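You operate a simulated robot arm through the tools that you are given. There is no shell and no other tool. Be economical: measure what you need, move in short steps, check, and stop when the job is done.

The job below is to be done with a simulated two-armed robot. You get a single attempt, and the scene is never put back.

## Task
Take the green checked cloth from the door end of the long worktop and hang it over the oven door handle.

The check looks at the end state, three seconds after you hand in, the way a careful person would. Anything else that was tipped, shoved, dropped, spilled or broken makes it a failure. Flat cloth is picked up by pressing the open fingertips on it (5 to 10 N) and closing them slowly along it; thin cloth reads only 2 to 8 mm in the jaws.

## Robot
Two 7-joint arms with two-finger parallel grippers on one trunk, on a base that drives. Base frame: it is fixed to the floor where the robot stands at the start and does not move with it; the origin is under the middle of the robot, x ahead of it, y to its left, z up; the surface under the hand at the start is at about z = 910. Readings come in mm, degrees, newtons and seconds.
The left shoulder is at the start at [20, 170, 1178], the right one opposite. With the tool pointing down near the work surface each hand reaches from about 220 to 680 mm from the robot's upright axis, wherever it stands, measured 20 degrees to its own side. Places, roughly: green checked cloth [600, 0, 900]. Payload 3.8 kg a hand.
The TCP of each hand is the grasp point between the finger pads, 30 mm short of the fingertips. In the tool frame z runs along the fingers and y along their closing line. The gripper opens to 110 mm. The fingers are 20 mm wide and 10 mm thick; the gripper's body (48 by 112 mm) begins 55 mm behind the TCP.
Orientation is that of the tool frame in the base frame, as a unit quaternion [w, x, y, z]. With the fingers straight down and closing along the base's y, the tool's x points along the base's -x, its y along +y and its z along -z.

## Interface
- The arms move only by the tool servo_tool. It takes "left_plan", "right_plan" or both (then of equal length, played together; a hand with none holds still); each is one flat list of numbers, 6 for each row, row after row: the shift along the base's x, y, z in mm, then the turn, a rotation vector about the base's x, y, z in degrees. In form: [dx, dy, dz, rx, ry, rz, dx, dy, dz, rx, ry, rz, ...]. A call has 1 to 20 rows; each row shifts and turns the commanded pose from where the row before left it. "left_claw" and "right_claw" are, for a hand that has rows, the finger opening in mm, from 0 to 110, set as the call begins (left out, the last holds). Rows are played at 5 a second. More than 50 mm and 8.6 degrees between two rows, or a gripper value outside its range, and nothing of the call is played. A pose out of reach is approached as far as the arm can. The call stops where the force on the tool passes 40 N (or 10 N more than at its start, if that is more) or the arm is blocked; 0.2 s more then pass. Each finger travels about 72 mm/s and halts on what it meets, pressing with about 38 N; the grip force reading is that of the motor and also rises with nothing between the fingers. The clock runs only during rows and for 0.2 s after the last one: add rows that do not move to give the fingers time. The reply holds the time, the measured pose of the TCP, the force on the tool along the base axes, the opening and the grip force, in the units named above and with some noise, with the torque about the TCP (base axes, N m) and any sound that the robot's microphone picked up, and new pictures: "show" is both (left out), scene, wrist or none (wrist: the cameras of the hands that moved).
- Cameras (640 x 400 px; columns grow to the right, rows downward): "scene" is now at [125.2, 3.9, 1321.6]; the picture's right is [0.08, -1.00, 0.00], its down [-0.61, -0.05, -0.79] and it looks along [0.79, 0.06, -0.61] (base axes); focal length 288 px, centre (320, 200). "left" rides on the left gripper at [72, -17, -103] in its tool frame; the picture's right is [0.23, 0.97, 0.00], its down [-0.76, 0.18, -0.62] and it looks along [-0.61, 0.14, 0.78] (tool axes); focal length 222 px, centre (320, 200). "right" rides on the right gripper at [72, 17, -103] in its tool frame; the picture's right is [-0.23, 0.97, 0.00], its down [-0.76, -0.18, -0.62] and it looks along [-0.61, -0.14, 0.78] (tool axes); focal length 222 px, centre (320, 200). There is no depth. A picture from a camera that has moved, and an enlarged one, comes with that camera's place and axes in the base frame and with its lens. The place of the scene camera against the robot may be out by one fixed shift of up to 25 mm in any direction.
- lift_body(by): slides the trunk up (or, below 0, down) by that many mm; the arms and the scene camera ride with it, the base frame stays. It gives what a move gives, with no picture.
- steer(legs): drives the robot by 1 to 6 legs, each [ahead, turn to the left] in mm and degrees, along the robot's own axes; the way and the turn of a leg run together, so that a leg with both is an arc; at most 1500 mm and 180 degrees a leg. The arms and the cameras ride along, it lands a little off, and it stops where it bumps. It gives what a move gives, and a new picture of the scene camera.
- pan_tilt(pan, tilt): turns the head with the scene camera to pan (to the left, within 80 degrees either way) and tilt (down, from -29 to 69), counted from straight ahead of the robot. It gives what a move gives, and a new picture of the scene camera.
- enlarge(camera, box): a new picture of the part [left, top, right, bottom] of that camera's present view, enlarged. It takes no simulated time.
- finish_job(): hands the job in; it is judged then, once.

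Work in short steps. Places have to be worked out from the pictures, the camera data and where the tool is seen: move nearer, look again, correct. Check each grasp and each placing, and mend what went wrong. You have 120 turns and 260 pictures in all, those below and enlarged ones among them. Open the grippers and draw the arms clear of the work before you hand the job in, unless the task says otherwise; then end with one line.

The tools are called after "Call:" by a JSON object that holds its "op" and its "data". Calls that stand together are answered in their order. servo_tool: Moves the arms, as the interface text tells. Its arguments: {"type":"object","properties":{"left_plan":{"type":"array"},"left_claw":{"type":"number"},"right_plan":{"type":"array"},"right_claw":{"type":"number"},"show":{"type":"string","enum":["both","scene","wrist","none"]}},"required":[]} The other tools are called the same way: lift_body (by) slides the trunk up or down; steer (legs) drives the base; pan_tilt (pan, tilt) turns the head that bears the scene camera; enlarge (camera, box) takes an enlarged picture of a part of a camera's view; finish_job () hands the job in.

At the start:

```text
t: 0.0
left_position: [488.2, 246.8, 1113.3]
left_ee_rot: [0.0, 0.0, 1.0, 0.0]
left_wrist_force: [-0.7, -0.1, -0.9]
left_moment: [-0.03, 0.0, -0.02]
left_gripper_width: 110.0
left_grasp_force: 0.1
right_position: [463.3, -247.6, 1130.7]
right_ee_rot: [0.0, -0.001, 1.0, 0.0]
right_wrist_force: [0.1, -0.6, 0.2]
right_moment: [0.01, 0.02, 0.01]
right_gripper_width: 109.9
right_grasp_force: 0.0
trunk travel left (down, up): [-275.0, 295.0]
robot x, y, heading: [-0.4, 1.0, -0.2]
head pan, tilt: [4.5, 37.5]
```

scene: 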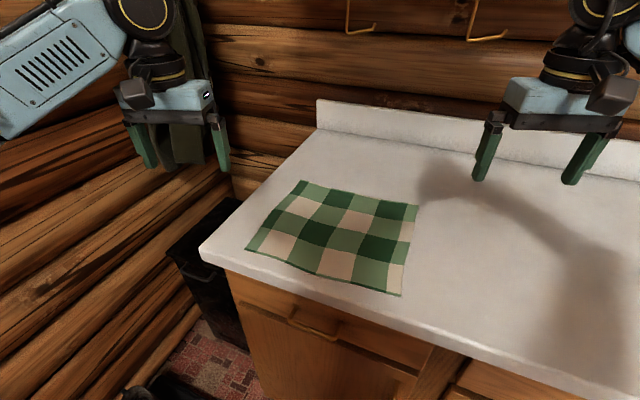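
right: 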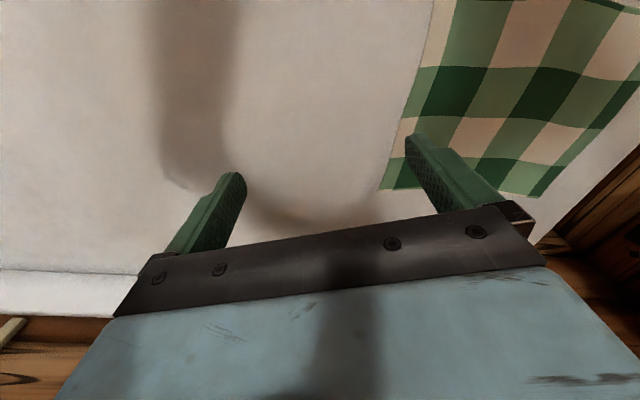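
left: 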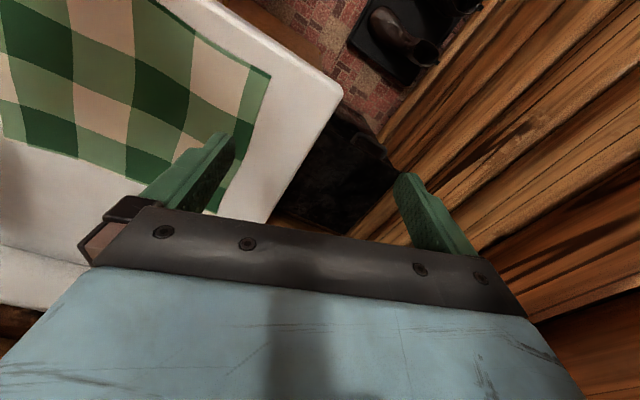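

The cloth lies ahead of me on the worktop; I don't know where the oven is. I look around with the head.

Call:
{"op": "pan_tilt", "data": {"pan": -70, "tilt": 25}}

Call:
{"op": "pan_tilt", "data": {"pan": 75, "tilt": 25}}

```text
t: 1.5
left_position: [487.1, 246.7, 1113.2]
left_ee_rot: [0.0, 0.0, 1.0, 0.0]
left_wrist_force: [-0.4, -0.1, 0.0]
left_moment: [0.0, 0.02, 0.01]
left_gripper_width: 109.8
left_grasp_force: 0.0
right_position: [463.1, -246.9, 1130.6]
right_ee_rot: [0.0, 0.0, 1.0, 0.0]
right_wrist_force: [0.8, -0.2, 0.5]
right_moment: [0.0, 0.01, 0.0]
right_gripper_width: 110.3
right_grasp_force: 0.1
trunk travel left (down, up): [-275.0, 295.0]
robot x, y, heading: [-1.9, 2.4, -0.2]
head pan, tilt: [-70.0, 25.0]
camera scene: at [70.4, -89.4, 1341.1], right [-0.94, -0.34, 0.0], down [-0.14, 0.4, -0.91], along [0.31, -0.85, -0.42], focal length 288 px, centre (320, 200)
```

scene: 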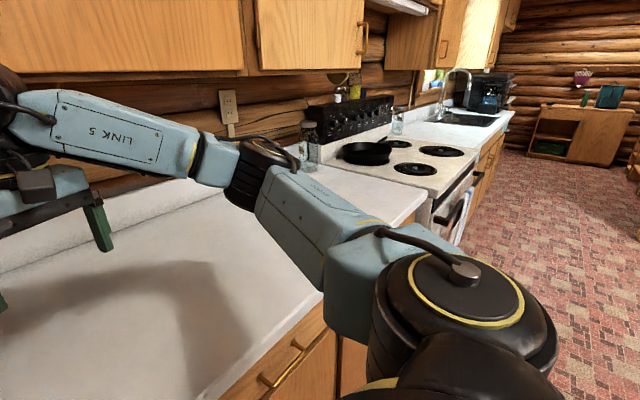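

```text
t: 3.8
left_position: [487.9, 246.6, 1111.8]
left_ee_rot: [0.0, 0.001, 1.0, 0.0]
left_wrist_force: [-0.3, -0.7, -0.8]
left_moment: [0.02, 0.02, -0.02]
left_gripper_width: 109.9
left_grasp_force: 0.0
right_position: [462.0, -247.7, 1130.2]
right_ee_rot: [0.0, 0.0, 1.0, 0.001]
right_wrist_force: [1.1, -0.7, 0.4]
right_moment: [0.01, 0.01, 0.02]
right_gripper_width: 109.7
right_grasp_force: 0.1
trunk travel left (down, up): [-275.0, 295.0]
robot x, y, heading: [1.4, -0.2, 0.0]
head pan, tilt: [75.0, 25.0]
camera scene: at [62.7, 86.2, 1341.1], right [0.97, -0.26, 0.0], down [-0.11, -0.41, -0.91], along [0.23, 0.88, -0.42], focal length 288 px, centre (320, 200)
```

scene: 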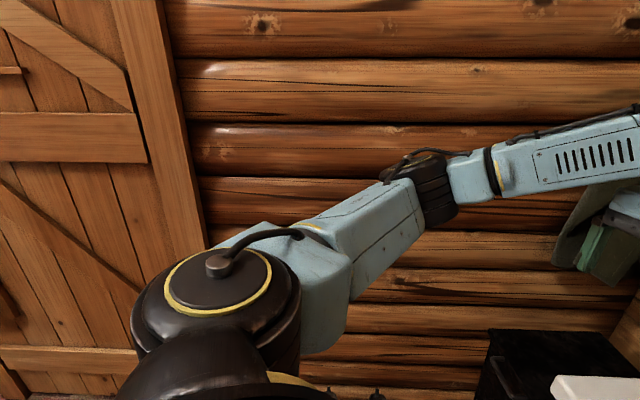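

The oven is to the right (−y), beyond the counter. By the scene picture the cloth is about 300×255 mm, its near edge running from [416,-111] to [497,176]. I bring both hands above that near edge, turned 16° to match it, and look at the wrist views.

Call:
{"op": "pan_tilt", "data": {"pan": 0, "tilt": 45}}

Call:
{"op": "servo_tool", "data": {"left_plan": [3, -26, -22.6, 0, 0, -3.2, 3, -26, -22.6, 0, 0, -3.2, 3, -26, -22.6, 0, 0, -3.2, 3, -26, -22.6, 0, 0, -3.2, 3, -26, -22.6, 0, 0, -3.2], "right_plan": [-2.2, 36.8, -26, 0, 0, -3.2, -2.2, 36.8, -26, 0, 0, -3.2, -2.2, 36.8, -26, 0, 0, -3.2, -2.2, 36.8, -26, 0, 0, -3.2, -2.2, 36.8, -26, 0, 0, -3.2], "left_claw": 60, "right_claw": 60}}

```text
t: 5.2
left_position: [487.1, 246.8, 1113.0]
left_ee_rot: [0.0, 0.0, 1.0, 0.001]
left_wrist_force: [-0.5, 0.1, -0.5]
left_moment: [-0.02, -0.01, 0.02]
left_gripper_width: 110.1
left_grasp_force: 0.1
right_position: [462.3, -247.4, 1130.7]
right_ee_rot: [0.0, 0.0, 1.0, 0.0]
right_wrist_force: [0.1, -0.8, 0.3]
right_moment: [0.01, -0.03, 0.0]
right_gripper_width: 110.1
right_grasp_force: 0.0
trunk travel left (down, up): [-275.0, 295.0]
robot x, y, heading: [1.6, 5.2, 0.0]
head pan, tilt: [0.0, 45.0]
camera scene: at [120.1, -2.7, 1310.6], right [0.0, -1.0, 0.0], down [-0.71, 0.0, -0.71], along [0.71, 0.0, -0.71], focal length 288 px, centre (320, 200)
```

scene: 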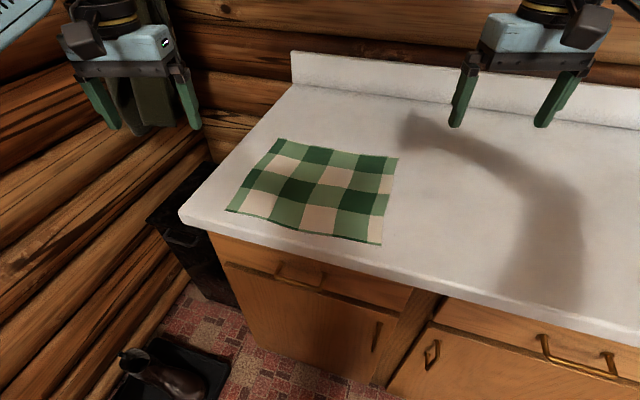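

```text
t: 6.4
left_position: [502.2, 118.3, 1002.7]
left_ee_rot: [0.0, 0.139, 0.99, 0.0]
left_wrist_force: [-0.4, 0.0, -0.1]
left_moment: [0.0, 0.05, 0.01]
left_gripper_width: 60.0
left_grasp_force: 0.0
right_position: [450.1, -61.2, 994.9]
right_ee_rot: [0.0, 0.14, 0.99, 0.0]
right_wrist_force: [0.5, -0.3, -0.3]
right_moment: [0.0, 0.02, -0.01]
right_gripper_width: 59.6
right_grasp_force: 0.0
trunk travel left (down, up): [-275.0, 295.0]
robot x, y, heading: [4.5, -0.2, -0.1]
head pan, tilt: [0.0, 45.0]
camera scene: at [120.6, -2.5, 1310.5], right [0.0, -1.0, 0.0], down [-0.71, 0.0, -0.71], along [0.71, 0.0, -0.71], focal length 288 px, centre (320, 200)
camera right: at [385.7, -25.9, 1098.3], right [0.49, 0.87, 0.0], down [0.68, -0.38, 0.62], along [0.54, -0.3, -0.78], focal length 222 px, centre (320, 200)
camera left: at [428.9, 121.3, 1104.1], right [0.05, 1.0, 0.0], down [0.78, -0.04, 0.62], along [0.62, -0.03, -0.78], focal length 222 px, centre (320, 200)
```

scene: 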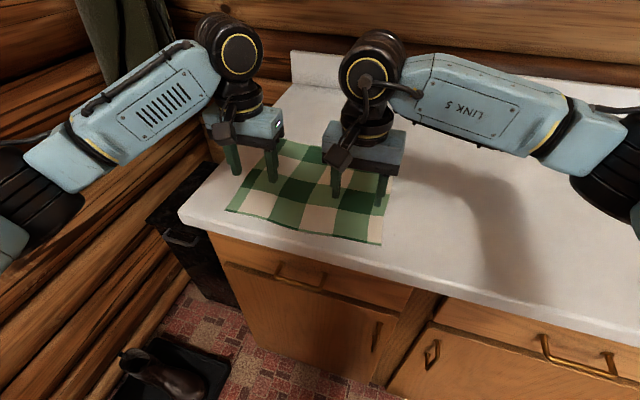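
right: 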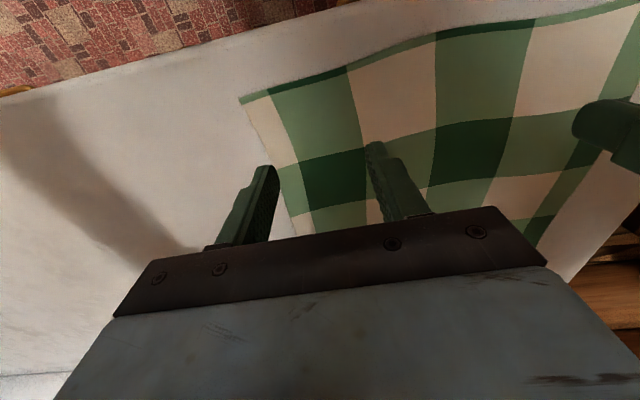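
left: 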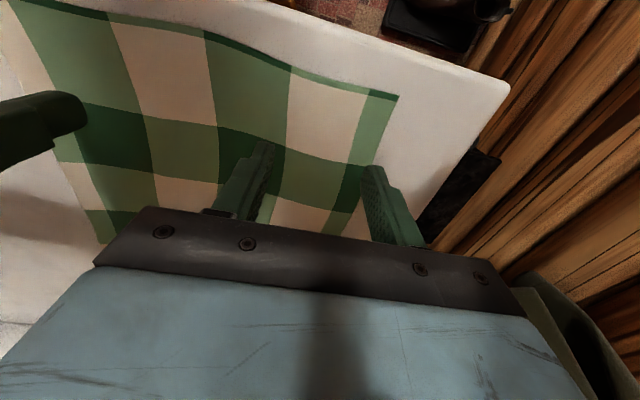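

The wrist views place the near edge from about [395,-106] to [480,184] (the scene camera is about 20 mm off). I shift to 22 mm inside that edge and go down close to the cloth.

Call:
{"op": "servo_tool", "data": {"left_plan": [-16, 7, -24, 0, 0, 0, 0, 0, -24, 0, 0, 0], "right_plan": [-19, 2, -20, 0, 0, 0, 0, 0, -20, 0, 0, 0], "show": "wrist"}}

```text
t: 7.0
left_position: [486.3, 123.5, 951.7]
left_ee_rot: [-0.001, 0.14, 0.99, 0.0]
left_wrist_force: [0.2, 0.4, 0.1]
left_moment: [-0.03, 0.03, 0.0]
left_gripper_width: 60.2
left_grasp_force: 0.2
right_position: [432.0, -60.8, 956.8]
right_ee_rot: [0.0, 0.139, 0.99, -0.001]
right_wrist_force: [-0.2, -0.1, -0.4]
right_moment: [0.06, 0.01, -0.01]
right_gripper_width: 59.8
right_grasp_force: 0.0
trunk travel left (down, up): [-275.0, 295.0]
robot x, y, heading: [1.0, -1.5, 0.1]
head pan, tilt: [0.0, 45.0]
camera right: at [367.1, -25.3, 1060.3], right [0.49, 0.87, 0.0], down [0.68, -0.38, 0.62], along [0.54, -0.3, -0.78], focal length 222 px, centre (320, 200)
camera left: at [412.4, 127.2, 1054.6], right [0.05, 1.0, 0.0], down [0.78, -0.04, 0.62], along [0.62, -0.03, -0.78], focal length 222 px, centre (320, 200)
```

right: 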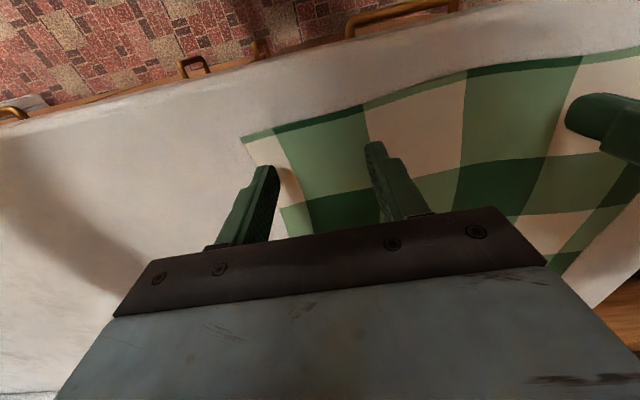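
left: 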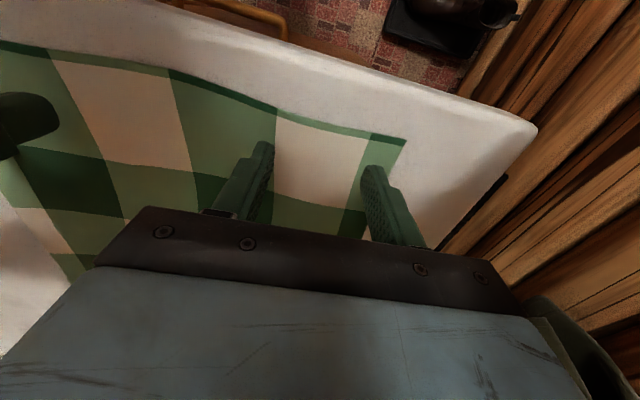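

Corners still agree, with the fingers over cloth. Now I lower slowly to about contact.

Call:
{"op": "servo_tool", "data": {"left_plan": [0, 0, -4, 0, 0, 0, 0, 0, -4, 0, 0, 0, 0, 0, -3, 0, 0, 0], "right_plan": [0, 2, -6, 0, 0, 0, 0, 2, -6, 0, 0, 0, 0, 0, -4, 0, 0, 0], "show": "none"}}

```text
t: 7.8
left_position: [488.0, 124.3, 940.5]
left_ee_rot: [0.001, 0.139, 0.99, -0.001]
left_wrist_force: [0.1, 0.9, 4.2]
left_moment: [0.03, 0.0, 0.01]
left_gripper_width: 60.2
left_grasp_force: 0.1
right_position: [433.2, -57.9, 941.5]
right_ee_rot: [0.0, 0.139, 0.99, 0.0]
right_wrist_force: [0.1, 0.7, -0.2]
right_moment: [-0.01, -0.03, 0.02]
right_gripper_width: 59.9
right_grasp_force: 0.0
trunk travel left (down, up): [-275.0, 295.0]
robot x, y, heading: [-0.5, 0.2, 0.1]
head pan, tilt: [0.0, 45.0]
```

Left touches at 940.5 with 4 N; right is just above. I press a hair more on each.

Call:
{"op": "servo_tool", "data": {"left_plan": [0, 0, -0.7, 0, 0, 0, 0, 0, 0, 0, 0, 0], "right_plan": [0, 0, -1.5, 0, 0, 0, 0, 0, -0.7, 0, 0, 0], "show": "none"}}

```text
t: 8.4
left_position: [487.6, 124.2, 940.7]
left_ee_rot: [0.002, 0.138, 0.99, 0.0]
left_wrist_force: [1.4, 1.5, 13.0]
left_moment: [0.22, -0.02, -0.02]
left_gripper_width: 60.2
left_grasp_force: 0.2
right_position: [432.6, -58.6, 942.0]
right_ee_rot: [0.0, 0.139, 0.99, 0.0]
right_wrist_force: [-0.6, 0.3, 0.1]
right_moment: [-0.03, -0.03, -0.01]
right_gripper_width: 59.8
right_grasp_force: 0.0
trunk travel left (down, up): [-275.0, 295.0]
robot x, y, heading: [-0.5, 1.1, -0.2]
head pan, tilt: [0.0, 45.0]
```

Left is a bit too firm at 13 N, so I ease it. Right has no contact yet, so it goes lower.

Call:
{"op": "servo_tool", "data": {"left_plan": [0, 0, 0, 0, 0, 0, 0, 0, 0.4, 0, 0, 0], "right_plan": [0, 0, -1, 0, 0, 0, 0, 0, -0.6, 0, 0, 0], "show": "none"}}

```text
t: 9.0
left_position: [486.4, 124.0, 940.8]
left_ee_rot: [0.001, 0.139, 0.99, 0.0]
left_wrist_force: [2.3, 1.0, 11.6]
left_moment: [0.17, -0.09, -0.03]
left_gripper_width: 60.0
left_grasp_force: 0.5
right_position: [431.8, -56.9, 941.1]
right_ee_rot: [0.0, 0.14, 0.99, 0.001]
right_wrist_force: [-1.9, 0.5, 8.6]
right_moment: [-0.27, 0.13, -0.03]
right_gripper_width: 60.1
right_grasp_force: 0.1
trunk travel left (down, up): [-275.0, 295.0]
robot x, y, heading: [1.4, 0.9, -0.2]
head pan, tilt: [0.0, 45.0]
```

Both are pressing at roughly 10 N. I close in steps.

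Call:
{"op": "servo_tool", "data": {"left_plan": [0, 0, 0.2, 0, 0, 0], "right_plan": [0, 0, 0, 0, 0, 0], "left_claw": 45, "right_claw": 45, "show": "wrist"}}

```text
t: 9.4
left_position: [485.3, 122.3, 941.2]
left_ee_rot: [0.001, 0.139, 0.99, 0.0]
left_wrist_force: [0.1, -1.7, 10.0]
left_moment: [0.12, -0.02, 0.03]
left_gripper_width: 44.5
left_grasp_force: 0.1
right_position: [433.7, -59.2, 940.7]
right_ee_rot: [0.001, 0.139, 0.99, 0.001]
right_wrist_force: [0.0, 0.7, 10.9]
right_moment: [-0.21, 0.06, -0.02]
right_gripper_width: 44.2
right_grasp_force: 0.0
trunk travel left (down, up): [-275.0, 295.0]
robot x, y, heading: [0.0, -1.1, -0.2]
head pan, tilt: [0.0, 45.0]
camera right: at [367.5, -22.2, 1044.7], right [0.49, 0.87, 0.0], down [0.68, -0.38, 0.62], along [0.55, -0.3, -0.78], focal length 222 px, centre (320, 200)
camera left: at [411.5, 127.0, 1043.7], right [0.05, 1.0, 0.0], down [0.78, -0.04, 0.62], along [0.62, -0.03, -0.78], focal length 222 px, centre (320, 200)
```

right: 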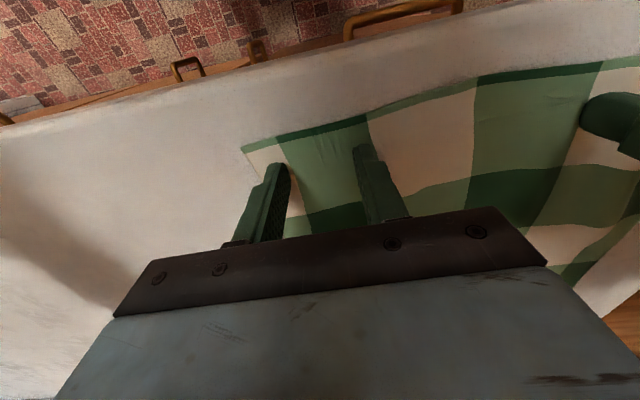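
left: 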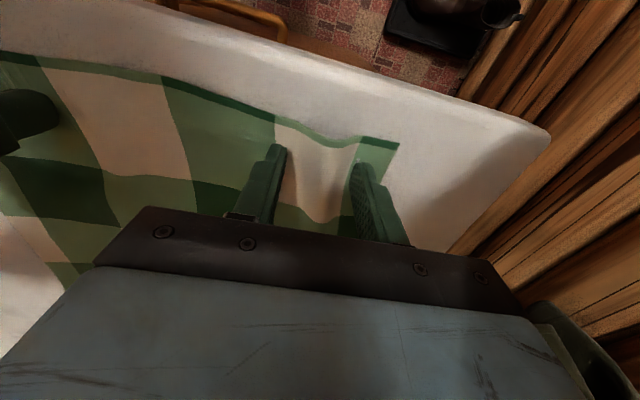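

The cloth is starting to wrinkle between the fingers on the left, so I keep closing.

Call:
{"op": "servo_tool", "data": {"left_plan": [0, 0, 0, 0, 0, 0], "right_plan": [0, 0, 0, 0, 0, 0], "left_claw": 30, "right_claw": 30, "show": "none"}}

Call:
{"op": "servo_tool", "data": {"left_plan": [0, 0, 0, 0, 0, 0], "right_plan": [0, 0, 0, 0, 0, 0], "left_claw": 15, "right_claw": 15, "show": "none"}}

Call:
{"op": "servo_tool", "data": {"left_plan": [0, 0, 0, 0, 0, 0, 0, 0, 0, 0, 0, 0], "right_plan": [0, 0, 0, 0, 0, 0, 0, 0, 0, 0, 0, 0], "left_claw": 0, "right_claw": 0, "show": "wrist"}}

```text
t: 9.8
left_position: [486.4, 124.0, 941.4]
left_ee_rot: [0.001, 0.139, 0.99, -0.001]
left_wrist_force: [-0.9, -0.4, 10.1]
left_moment: [0.05, 0.01, -0.01]
left_gripper_width: 29.3
left_grasp_force: 0.0
right_position: [433.0, -58.1, 940.7]
right_ee_rot: [0.001, 0.139, 0.99, 0.0]
right_wrist_force: [1.1, 2.1, 14.0]
right_moment: [-0.13, 0.03, -0.04]
right_gripper_width: 28.9
right_grasp_force: 0.1
trunk travel left (down, up): [-275.0, 295.0]
robot x, y, heading: [2.1, 1.8, 0.0]
head pan, tilt: [0.0, 45.0]
```

```text
t: 10.2
left_position: [485.3, 122.7, 940.7]
left_ee_rot: [0.001, 0.139, 0.99, 0.001]
left_wrist_force: [-0.5, -0.6, 8.5]
left_moment: [0.03, 0.03, 0.01]
left_gripper_width: 14.2
left_grasp_force: 0.0
right_position: [431.9, -58.1, 941.3]
right_ee_rot: [0.001, 0.139, 0.99, 0.001]
right_wrist_force: [0.8, 1.2, 16.0]
right_moment: [-0.06, 0.04, 0.01]
right_gripper_width: 13.4
right_grasp_force: 0.1
trunk travel left (down, up): [-275.0, 295.0]
robot x, y, heading: [-0.5, 0.4, -0.1]
head pan, tilt: [0.0, 45.0]
```

```text
t: 10.8
left_position: [486.3, 123.7, 941.0]
left_ee_rot: [0.001, 0.138, 0.99, 0.0]
left_wrist_force: [0.2, -3.3, 6.7]
left_moment: [-0.06, 0.02, 0.06]
left_gripper_width: 1.7
left_grasp_force: 37.8
right_position: [432.2, -57.7, 941.5]
right_ee_rot: [0.002, 0.14, 0.99, 0.001]
right_wrist_force: [1.5, 3.1, 18.7]
right_moment: [0.04, 0.03, -0.03]
right_gripper_width: 1.9
right_grasp_force: 37.8
trunk travel left (down, up): [-275.0, 295.0]
robot x, y, heading: [-0.5, 0.1, 0.1]
head pan, tilt: [0.0, 45.0]
camera right: at [367.1, -21.9, 1044.7], right [0.49, 0.87, 0.0], down [0.68, -0.38, 0.62], along [0.55, -0.3, -0.78], focal length 222 px, centre (320, 200)
camera left: at [411.5, 127.4, 1043.7], right [0.05, 1.0, 0.0], down [0.78, -0.04, 0.62], along [0.62, -0.03, -0.78], focal length 222 px, centre (320, 200)
```

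right: 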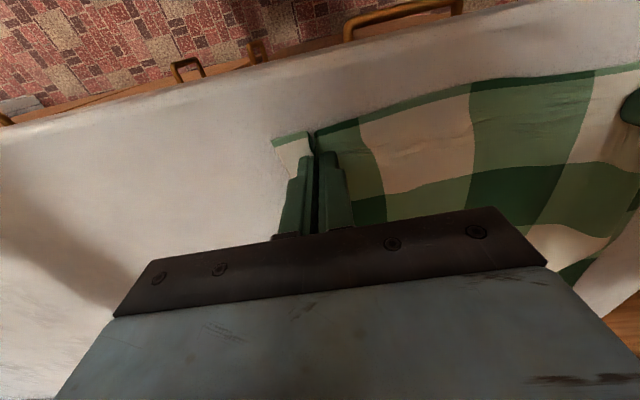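
left: 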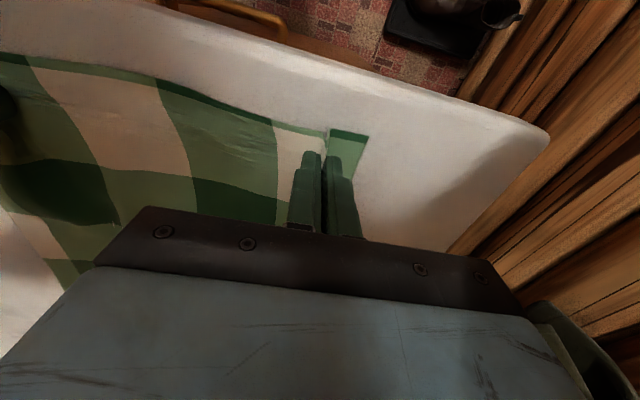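

Both jaws read about 2 mm with a fold gathered between them. I lift together and look.

Call:
{"op": "servo_tool", "data": {"left_plan": [0, 0, 15, 0, 0, 0, 0, 0, 25, 0, 0, 0, 0, 0, 30, 0, 0, 0, 0, 0, 30, 0, 0, 0], "right_plan": [0, 0, 15, 0, 0, 0, 0, 0, 25, 0, 0, 0, 0, 0, 30, 0, 0, 0, 0, 0, 30, 0, 0, 0]}}

```text
t: 11.8
left_position: [487.2, 123.2, 1041.6]
left_ee_rot: [0.0, 0.14, 0.99, 0.001]
left_wrist_force: [-1.8, -4.3, 0.7]
left_moment: [-0.15, 0.05, 0.04]
left_gripper_width: 2.3
left_grasp_force: 38.4
right_position: [433.1, -58.6, 1041.8]
right_ee_rot: [0.0, 0.139, 0.99, 0.0]
right_wrist_force: [1.2, 5.1, 0.2]
right_moment: [0.1, -0.01, -0.03]
right_gripper_width: 2.0
right_grasp_force: 38.0
trunk travel left (down, up): [-275.0, 295.0]
robot x, y, heading: [-0.4, -2.9, -0.2]
head pan, tilt: [0.0, 45.0]
camera scene: at [119.8, -2.9, 1310.6], right [0.0, -1.0, 0.0], down [-0.71, 0.0, -0.71], along [0.71, 0.0, -0.71], focal length 288 px, centre (320, 200)
camera right: at [367.7, -21.9, 1146.1], right [0.49, 0.87, 0.0], down [0.68, -0.38, 0.62], along [0.54, -0.3, -0.78], focal length 222 px, centre (320, 200)
camera left: at [413.6, 126.9, 1143.8], right [0.05, 1.0, 0.0], down [0.78, -0.04, 0.62], along [0.62, -0.03, -0.78], focal length 222 px, centre (320, 200)
```

scene: 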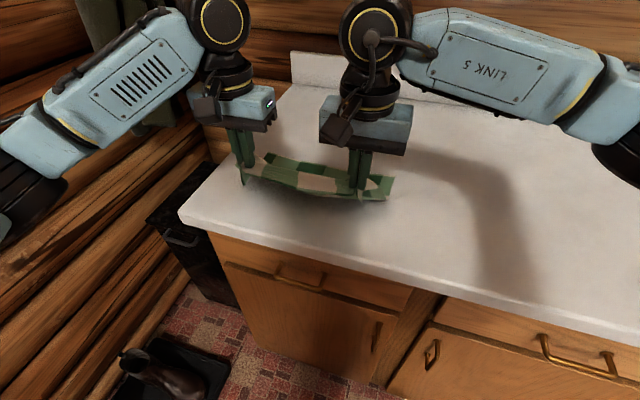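
right: 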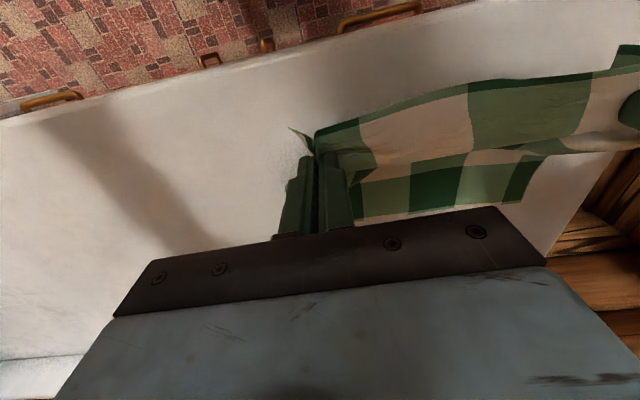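
left: 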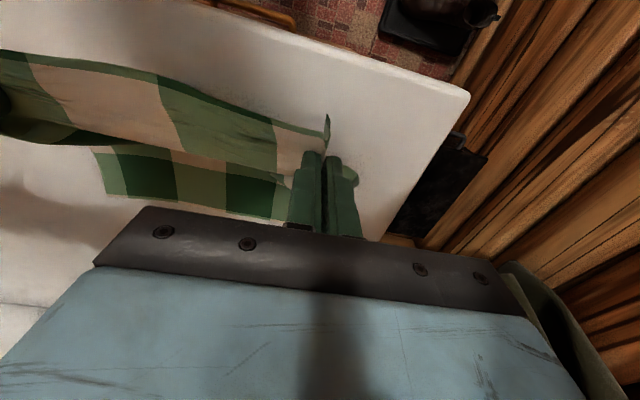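

The cloth is held at both sides and hanging. I lift further, square the hands to the robot and slightly ease the tension between them.

Call:
{"op": "servo_tool", "data": {"left_plan": [-6.2, -5.3, 30, 0, 0, 2.67, -6.2, -5.3, 30, 0, 0, 2.67, -6.2, -5.3, 30, 0, 0, 2.67, -6.2, -5.3, 30, 0, 0, 2.67, -6.2, -5.3, 30, 0, 0, 2.67, -6.2, -5.3, 30, 0, 0, 2.67], "right_plan": [2.8, -5.4, 30, 0, 0, 2.67, 2.8, -5.4, 30, 0, 0, 2.67, 2.8, -5.4, 30, 0, 0, 2.67, 2.8, -5.4, 30, 0, 0, 2.67, 2.8, -5.4, 30, 0, 0, 2.67, 2.8, -5.4, 30, 0, 0, 2.67]}}

Call:
{"op": "pan_tilt", "data": {"pan": -70, "tilt": 35}}

```text
t: 13.2
left_position: [450.9, 90.3, 1220.8]
left_ee_rot: [-0.001, -0.001, 1.0, 0.0]
left_wrist_force: [1.1, -0.8, 0.5]
left_moment: [0.03, 0.01, 0.0]
left_gripper_width: 1.9
left_grasp_force: 38.1
right_position: [450.3, -88.8, 1220.4]
right_ee_rot: [0.0, 0.0, 1.0, 0.001]
right_wrist_force: [-0.6, 0.1, -0.9]
right_moment: [-0.03, -0.02, -0.03]
right_gripper_width: 1.9
right_grasp_force: 38.2
trunk travel left (down, up): [-275.0, 295.0]
robot x, y, heading: [2.4, -1.8, -0.1]
head pan, tilt: [0.0, 45.0]
camera scene: at [119.1, -3.1, 1310.7], right [0.0, -1.0, 0.0], down [-0.71, 0.0, -0.71], along [0.71, 0.0, -0.71], focal length 288 px, centre (320, 200)
camera right: at [377.7, -72.9, 1324.5], right [0.23, 0.97, 0.0], down [0.76, -0.18, 0.62], along [0.61, -0.14, -0.78], focal length 222 px, centre (320, 200)
camera left: at [377.6, 73.7, 1323.3], right [-0.23, 0.97, 0.0], down [0.76, 0.18, 0.62], along [0.61, 0.14, -0.78], focal length 222 px, centre (320, 200)
```

scene: 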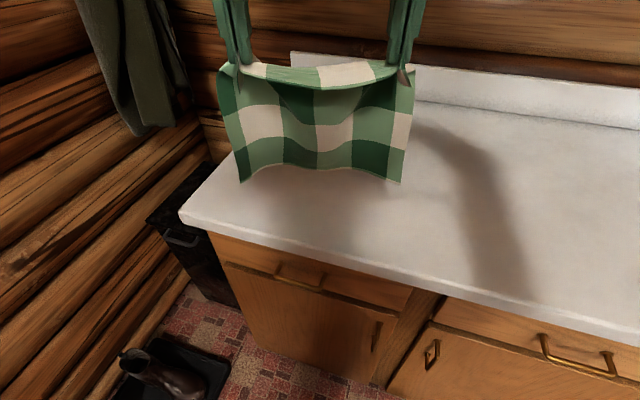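
right: 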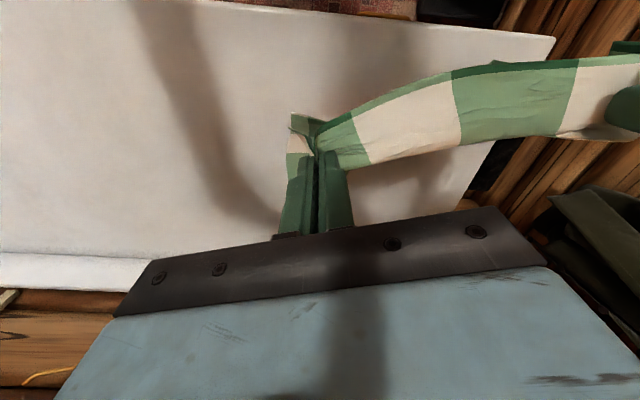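
left: 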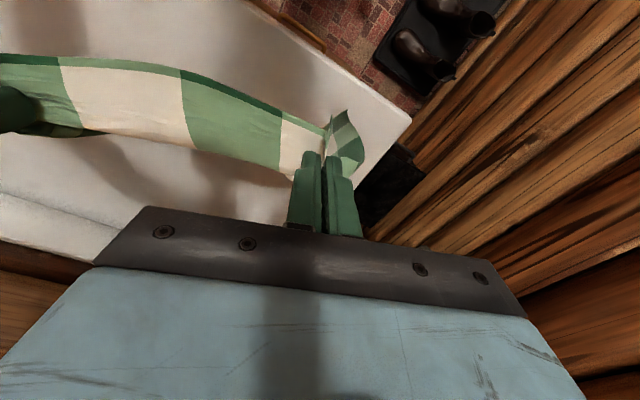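

```text
t: 14.6
left_position: [450.5, 91.1, 1219.2]
left_ee_rot: [-0.001, 0.001, 1.0, 0.0]
left_wrist_force: [0.6, -0.1, 0.5]
left_moment: [0.0, 0.01, -0.05]
left_gripper_width: 1.8
left_grasp_force: 38.2
right_position: [451.4, -88.6, 1220.1]
right_ee_rot: [0.001, -0.001, 1.0, -0.001]
right_wrist_force: [-0.3, -0.3, -0.1]
right_moment: [0.0, -0.02, -0.04]
right_gripper_width: 1.9
right_grasp_force: 38.0
trunk travel left (down, up): [-275.0, 295.0]
robot x, y, heading: [0.6, 2.4, 0.1]
head pan, tilt: [-70.0, 35.0]
camera scene: at [69.0, -85.5, 1325.4], right [-0.94, -0.34, 0.0], down [-0.2, 0.54, -0.82], along [0.28, -0.77, -0.57], focal length 288 px, centre (320, 200)
```

scene: 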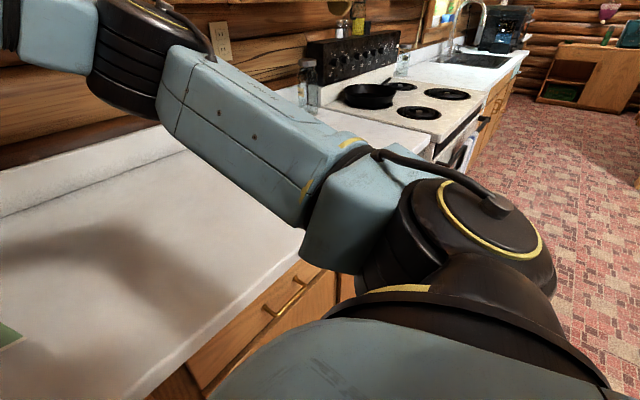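

The counter front runs at about 18.7° to my axes, and the stove front is roughly from [23,-1150] to [-200,-1690]. I enlarge the stove to see the handle.

Call:
{"op": "enlarge", "data": {"camera": "scene", "box": [380, 70, 520, 190]}}

```text
3.33 times, centred on (450, 130) of scene
camera zoom: at [69.0, -85.5, 1325.4], right [-0.94, -0.34, 0.0], down [-0.2, 0.54, -0.82], along [0.28, -0.77, -0.57], focal length 960 px, centre (-113, 433)
```

zoom: 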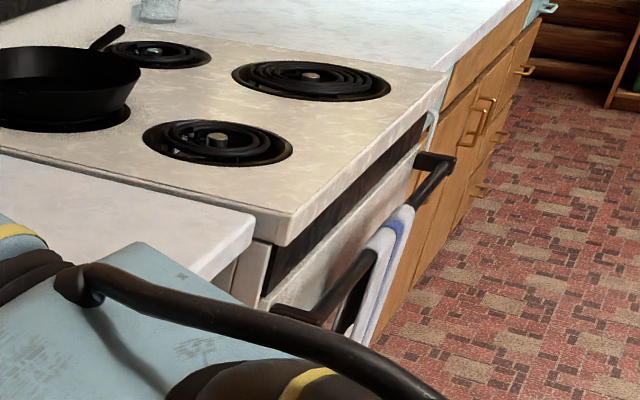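

A blue-and-white towel already hangs on the handle and must not be disturbed, so I need a closer look. I turn right toward a stand-off place in front of the stove and check the way first.

Call:
{"op": "pan_tilt", "data": {"pan": 0, "tilt": 25}}

Call:
{"op": "steer", "data": {"legs": [[0, -119]]}}

```text
t: 16.1
left_position: [450.0, 90.2, 1220.6]
left_ee_rot: [0.0, 0.0, 1.0, 0.0]
left_wrist_force: [0.7, -1.1, 0.2]
left_moment: [0.01, 0.03, -0.05]
left_gripper_width: 2.0
left_grasp_force: 38.1
right_position: [451.2, -88.7, 1219.4]
right_ee_rot: [-0.001, 0.0, 1.0, -0.001]
right_wrist_force: [0.6, 0.5, -0.1]
right_moment: [0.0, 0.03, 0.01]
right_gripper_width: 1.9
right_grasp_force: 37.5
trunk travel left (down, up): [-275.0, 295.0]
robot x, y, heading: [1.0, 1.5, -0.1]
head pan, tilt: [0.0, 25.0]
camera scene: at [130.9, -2.9, 1341.1], right [0.0, -1.0, 0.0], down [-0.42, 0.0, -0.91], along [0.91, 0.0, -0.42], focal length 288 px, centre (320, 200)
```

scene: 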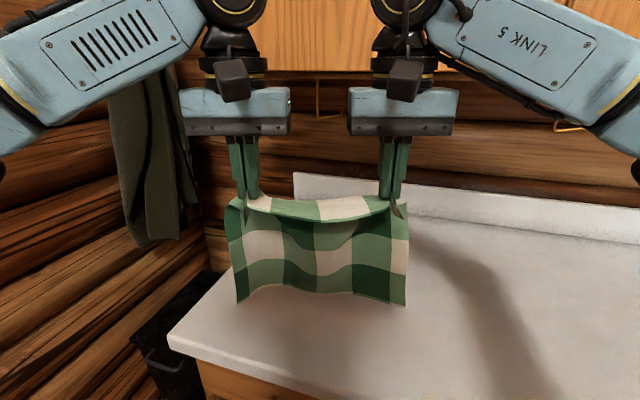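

```text
t: 21.5
left_position: [-149.6, -434.7, 1220.1]
left_ee_rot: [0.0, 0.867, 0.498, 0.0]
left_wrist_force: [-0.4, 0.2, 0.6]
left_moment: [0.01, -0.02, 0.02]
left_gripper_width: 2.0
left_grasp_force: 38.1
right_position: [-305.7, -344.4, 1219.4]
right_ee_rot: [0.0, 0.868, 0.497, -0.001]
right_wrist_force: [-1.0, 0.0, 0.4]
right_moment: [0.0, 0.01, 0.02]
right_gripper_width: 2.0
right_grasp_force: 38.2
trunk travel left (down, up): [-275.0, 295.0]
robot x, y, heading: [3.2, -0.7, -120.3]
head pan, tilt: [0.0, 25.0]
camera scene: at [-39.5, -100.4, 1341.1], right [-0.86, 0.51, 0.0], down [0.21, 0.36, -0.91], along [-0.46, -0.78, -0.42], focal length 288 px, centre (320, 200)
```

scene: 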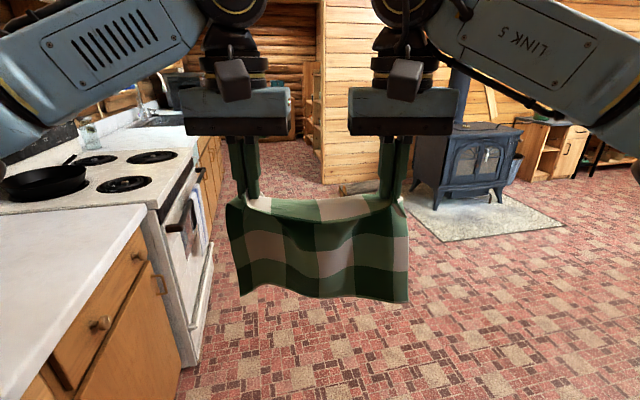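

The way is clear. I drive diagonally out and along to in front of the stove.

Call:
{"op": "steer", "data": {"legs": [[1390, 0]]}}

Call:
{"op": "steer", "data": {"legs": [[0, 101]]}}

```text
t: 28.4
left_position: [-844.1, -1637.8, 1219.7]
left_ee_rot: [-0.001, 0.866, 0.501, 0.0]
left_wrist_force: [-0.1, -0.1, 0.8]
left_moment: [0.0, -0.03, 0.01]
left_gripper_width: 1.8
left_grasp_force: 37.9
right_position: [-999.4, -1547.5, 1220.3]
right_ee_rot: [0.0, 0.865, 0.501, -0.001]
right_wrist_force: [-0.4, 0.0, 0.9]
right_moment: [0.0, 0.01, 0.03]
right_gripper_width: 1.8
right_grasp_force: 37.7
trunk travel left (down, up): [-275.0, 295.0]
robot x, y, heading: [-698.1, -1201.7, -119.8]
head pan, tilt: [0.0, 25.0]
camera scene: at [-736.3, -1302.3, 1341.1], right [-0.87, 0.5, 0.0], down [0.21, 0.37, -0.91], along [-0.45, -0.79, -0.42], focal length 288 px, centre (320, 200)
```

scene: 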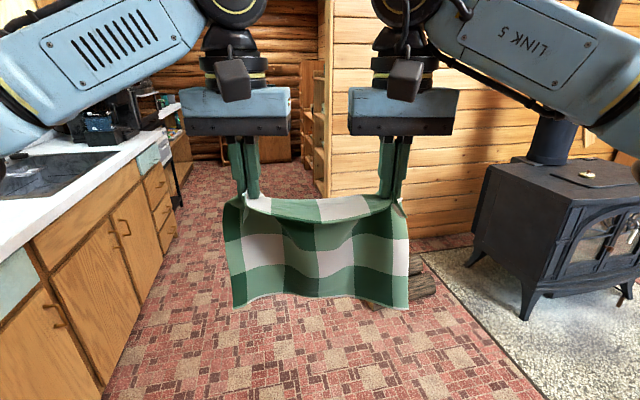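

```text
t: 33.1
left_position: [-241.2, -1256.5, 1219.4]
left_ee_rot: [0.0, 0.158, 0.987, 0.0]
left_wrist_force: [-0.6, 0.4, 0.6]
left_moment: [-0.04, 0.04, -0.02]
left_gripper_width: 2.0
left_grasp_force: 38.4
right_position: [-296.6, -1427.8, 1219.3]
right_ee_rot: [0.0, 0.158, 0.987, 0.0]
right_wrist_force: [-0.8, 0.3, -0.5]
right_moment: [0.02, 0.01, -0.09]
right_gripper_width: 2.0
right_grasp_force: 37.8
trunk travel left (down, up): [-275.0, 295.0]
robot x, y, heading: [-697.5, -1201.3, -18.1]
head pan, tilt: [0.0, 25.0]
camera scene: at [-572.2, -1239.3, 1341.1], right [-0.31, -0.95, 0.0], down [-0.4, 0.13, -0.91], along [0.86, -0.28, -0.42], focal length 288 px, centre (320, 200)
```

scene: 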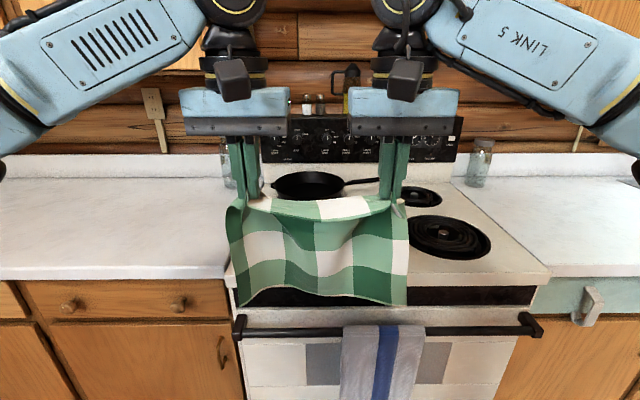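

The handle is in view with the towel near its middle and free bar to each side. I tilt down to measure.

Call:
{"op": "pan_tilt", "data": {"pan": 0, "tilt": 48}}

Call:
{"op": "enlarge", "data": {"camera": "scene", "box": [220, 100, 560, 310]}}

```text
t: 33.9
left_position: [-241.1, -1256.4, 1219.7]
left_ee_rot: [0.001, 0.159, 0.987, 0.0]
left_wrist_force: [-0.8, 1.5, 0.0]
left_moment: [-0.01, -0.02, -0.05]
left_gripper_width: 1.5
left_grasp_force: 38.4
right_position: [-296.8, -1426.6, 1219.5]
right_ee_rot: [0.0, 0.159, 0.987, 0.001]
right_wrist_force: [0.0, -1.1, -0.2]
right_moment: [-0.03, -0.03, -0.01]
right_gripper_width: 2.0
right_grasp_force: 38.0
trunk travel left (down, up): [-275.0, 295.0]
robot x, y, heading: [-695.5, -1203.5, -18.2]
head pan, tilt: [0.0, 48.0]
camera scene: at [-584.9, -1235.3, 1306.4], right [-0.31, -0.95, 0.0], down [-0.71, 0.23, -0.67], along [0.64, -0.21, -0.74], focal length 288 px, centre (320, 200)
```

scene: 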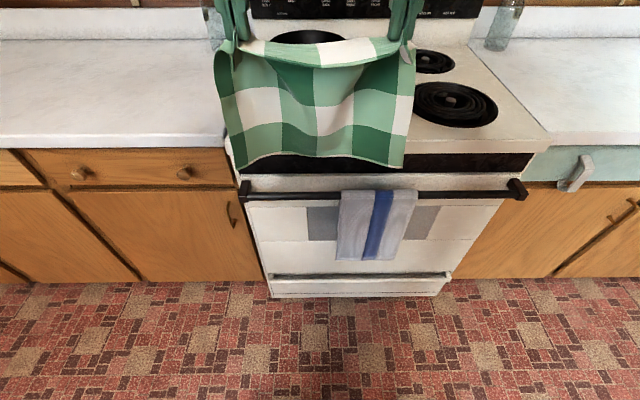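

```text
1.88 times, centred on (390, 205) of scene
camera zoom: at [-584.9, -1235.3, 1306.4], right [-0.31, -0.95, 0.0], down [-0.71, 0.23, -0.67], along [0.64, -0.21, -0.74], focal length 542 px, centre (188, 191)
```

zoom: 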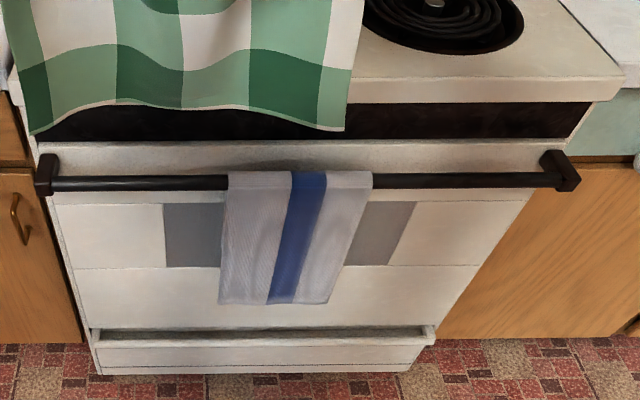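

The towel leaves about 210 mm of free bar on either side, so I'll bring my hands closer together and feed the held edge over the bar from the front into the gap. First, wrist views to locate the bar.

Call:
{"op": "servo_tool", "data": {"left_plan": [0, 0, 0, 0, 0, 0], "right_plan": [0, 0, 0, 0, 0, 0], "show": "wrist"}}

```text
t: 34.3
left_position: [-241.2, -1255.7, 1219.5]
left_ee_rot: [0.0, 0.158, 0.987, 0.0]
left_wrist_force: [0.6, -0.1, -0.4]
left_moment: [0.02, 0.0, -0.07]
left_gripper_width: 1.7
left_grasp_force: 38.5
right_position: [-296.3, -1427.3, 1219.7]
right_ee_rot: [0.0, 0.158, 0.987, 0.001]
right_wrist_force: [0.4, 0.0, -0.4]
right_moment: [0.03, 0.01, -0.05]
right_gripper_width: 1.7
right_grasp_force: 38.0
trunk travel left (down, up): [-275.0, 295.0]
robot x, y, heading: [-697.1, -1201.3, -18.0]
head pan, tilt: [0.0, 48.0]
camera right: at [-360.3, -1388.7, 1323.8], right [0.52, 0.85, 0.0], down [0.67, -0.41, 0.62], along [0.53, -0.32, -0.78], focal length 222 px, centre (320, 200)
camera left: at [-314.8, -1249.4, 1322.6], right [0.09, 1.0, 0.0], down [0.78, -0.07, 0.62], along [0.62, -0.06, -0.78], focal length 222 px, centre (320, 200)
```

right: 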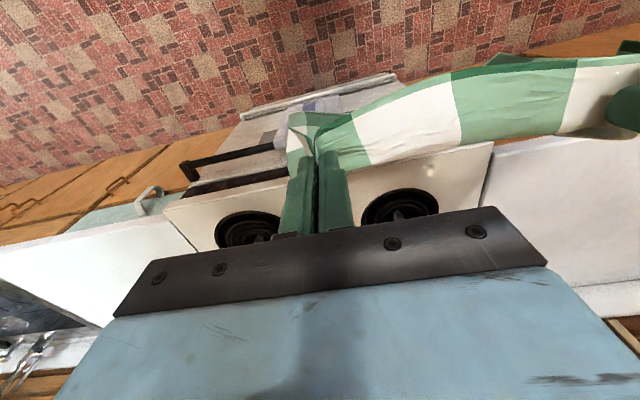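
left: 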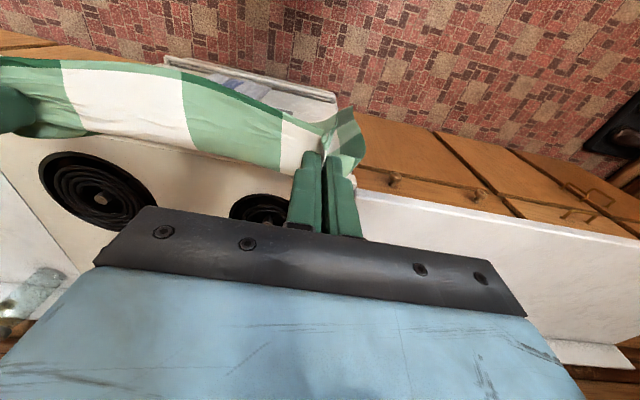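

The right wrist camera sees the free right section of the bar and its bracket; I enlarge it.

Call:
{"op": "enlarge", "data": {"camera": "right", "box": [150, 90, 310, 220]}}

```text
3.08 times, centred on (230, 155) of right
camera zoom: at [-360.3, -1388.7, 1323.8], right [0.52, 0.85, 0.0], down [0.67, -0.41, 0.62], along [0.53, -0.32, -0.78], focal length 684 px, centre (597, 338)
```

zoom: 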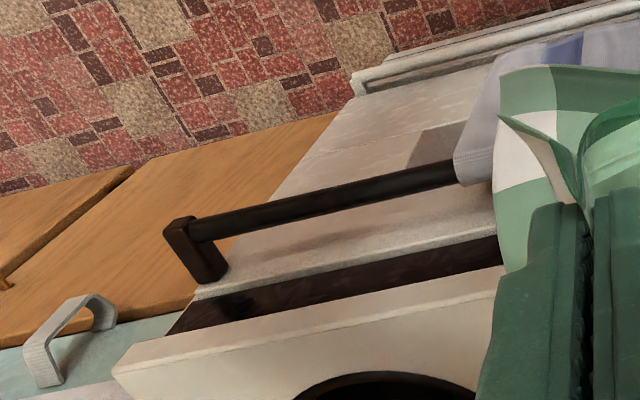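

The left free section (about lateral −50 to +161 mm from me) lies right in front of me. I bring the hands 126 mm apart, centred on it, slightly back, then look again.

Call:
{"op": "servo_tool", "data": {"left_plan": [-5, 9, 0, 0, 0, 0, -5, 9, 0, 0, 0, 0, -5, 9, 0, 0, 0, 0, -5, 9, 0, 0, 0, 0], "right_plan": [-1, 21.7, 0, 0, 0, 0, -1, 21.7, 0, 0, 0, 0, -1, 21.7, 0, 0, 0, 0, 0, 21.7, 0, 0, 0, 0]}}

```text
t: 35.3
left_position: [-261.3, -1219.4, 1220.5]
left_ee_rot: [-0.001, 0.158, 0.988, 0.0]
left_wrist_force: [0.5, -0.7, 0.1]
left_moment: [0.01, 0.01, -0.07]
left_gripper_width: 1.9
left_grasp_force: 37.7
right_position: [-300.4, -1338.8, 1220.3]
right_ee_rot: [-0.001, 0.159, 0.987, 0.0]
right_wrist_force: [-0.6, 0.2, -0.1]
right_moment: [0.01, 0.0, -0.03]
right_gripper_width: 1.9
right_grasp_force: 37.9
trunk travel left (down, up): [-275.0, 295.0]
robot x, y, heading: [-698.8, -1200.2, -18.4]
head pan, tilt: [0.0, 48.0]
camera scene: at [-585.0, -1234.5, 1306.4], right [-0.31, -0.95, 0.0], down [-0.71, 0.23, -0.67], along [0.64, -0.21, -0.74], focal length 288 px, centre (320, 200)
camera right: at [-364.3, -1300.0, 1324.1], right [0.52, 0.85, 0.0], down [0.67, -0.41, 0.62], along [0.53, -0.33, -0.78], focal length 222 px, centre (320, 200)
camera left: at [-334.2, -1211.8, 1322.9], right [0.09, 1.0, 0.0], down [0.78, -0.07, 0.62], along [0.62, -0.06, -0.78], focal length 222 px, centre (320, 200)
```

scene: 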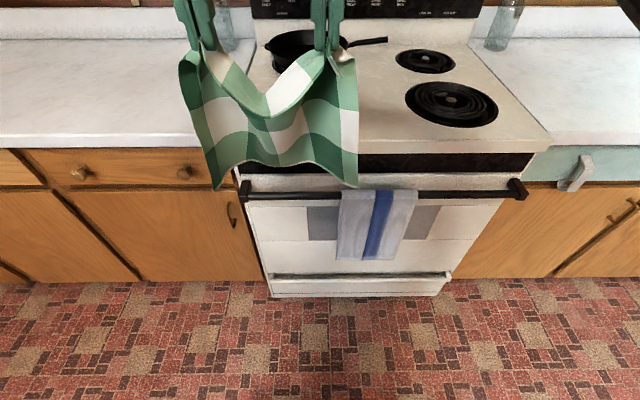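
right: 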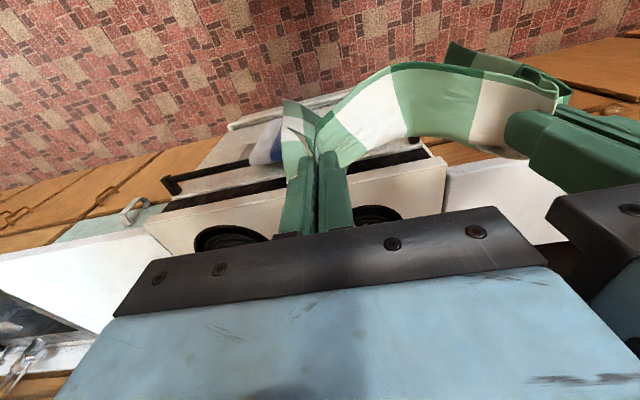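
left: 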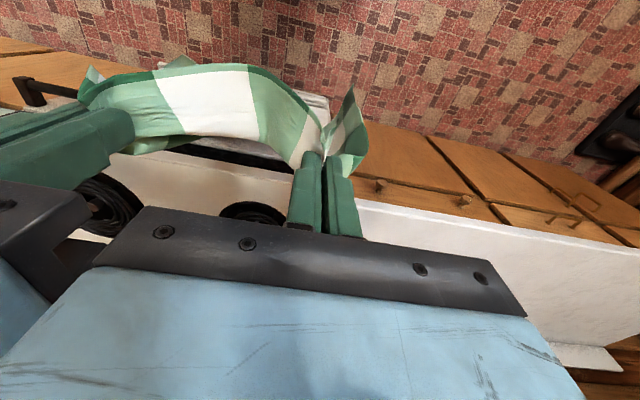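

The cloth now bulges toward me with its lower part in front, which suits feeding the edge over the bar. I lower the trunk by 230 mm with the hands still clear in front of the stove.

Call:
{"op": "lift_body", "data": {"by": -230}}

Call:
{"op": "servo_tool", "data": {"left_plan": [0, 0, 0, 0, 0, 0], "right_plan": [0, 0, 0, 0, 0, 0]}}

```text
t: 37.8
left_position: [-260.3, -1219.4, 990.6]
left_ee_rot: [0.0, 0.158, 0.987, 0.0]
left_wrist_force: [-0.6, 0.4, -0.3]
left_moment: [0.0, -0.01, -0.05]
left_gripper_width: 1.9
left_grasp_force: 37.9
right_position: [-299.5, -1339.4, 990.8]
right_ee_rot: [0.0, 0.158, 0.987, 0.001]
right_wrist_force: [-0.5, -0.7, -0.4]
right_moment: [0.03, 0.01, -0.06]
right_gripper_width: 1.8
right_grasp_force: 37.5
trunk travel left (down, up): [-45.0, 525.0]
robot x, y, heading: [-705.5, -1202.3, -18.3]
head pan, tilt: [0.0, 48.0]
```

```text
t: 38.2
left_position: [-260.5, -1219.3, 990.1]
left_ee_rot: [0.0, 0.158, 0.987, 0.0]
left_wrist_force: [0.0, 0.1, 0.3]
left_moment: [0.07, -0.01, -0.04]
left_gripper_width: 1.6
left_grasp_force: 38.1
right_position: [-300.2, -1340.2, 989.7]
right_ee_rot: [-0.001, 0.158, 0.987, 0.001]
right_wrist_force: [0.2, 0.1, 1.5]
right_moment: [0.01, 0.01, -0.01]
right_gripper_width: 1.7
right_grasp_force: 38.0
trunk travel left (down, up): [-45.0, 525.0]
robot x, y, heading: [-699.9, -1202.2, -18.2]
head pan, tilt: [0.0, 48.0]
camera scene: at [-585.0, -1235.3, 1076.4], right [-0.31, -0.95, 0.0], down [-0.71, 0.23, -0.67], along [0.64, -0.21, -0.74], focal length 288 px, centre (320, 200)
camera right: at [-364.2, -1301.2, 1094.2], right [0.52, 0.85, 0.0], down [0.67, -0.41, 0.62], along [0.53, -0.32, -0.78], focal length 222 px, centre (320, 200)
camera left: at [-334.3, -1212.9, 1093.0], right [0.09, 1.0, 0.0], down [0.78, -0.07, 0.62], along [0.62, -0.06, -0.78], focal length 222 px, centre (320, 200)
```

scene: 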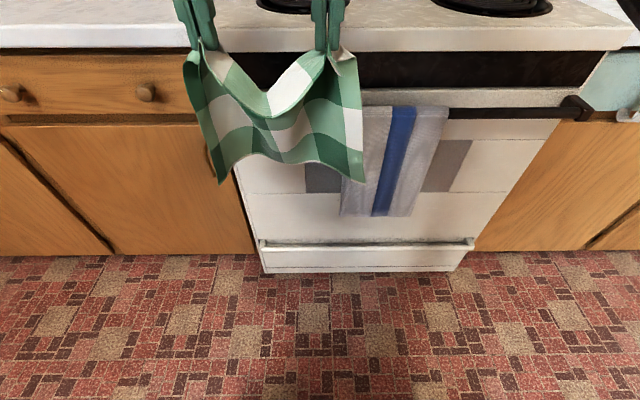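
right: 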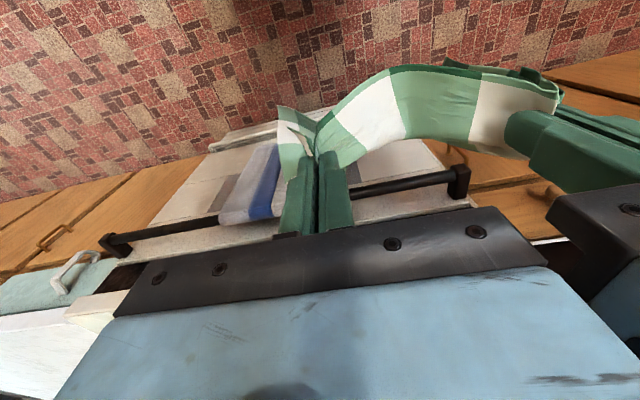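
left: 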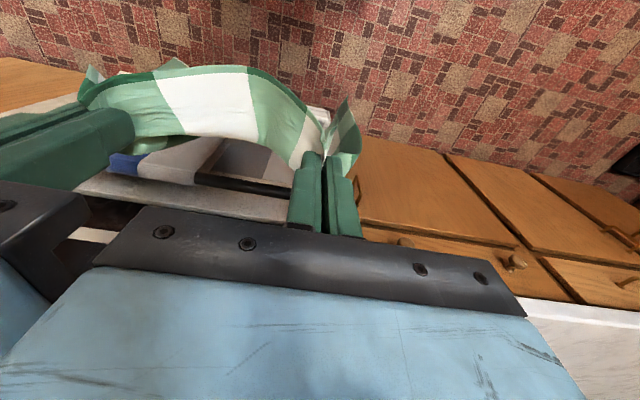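

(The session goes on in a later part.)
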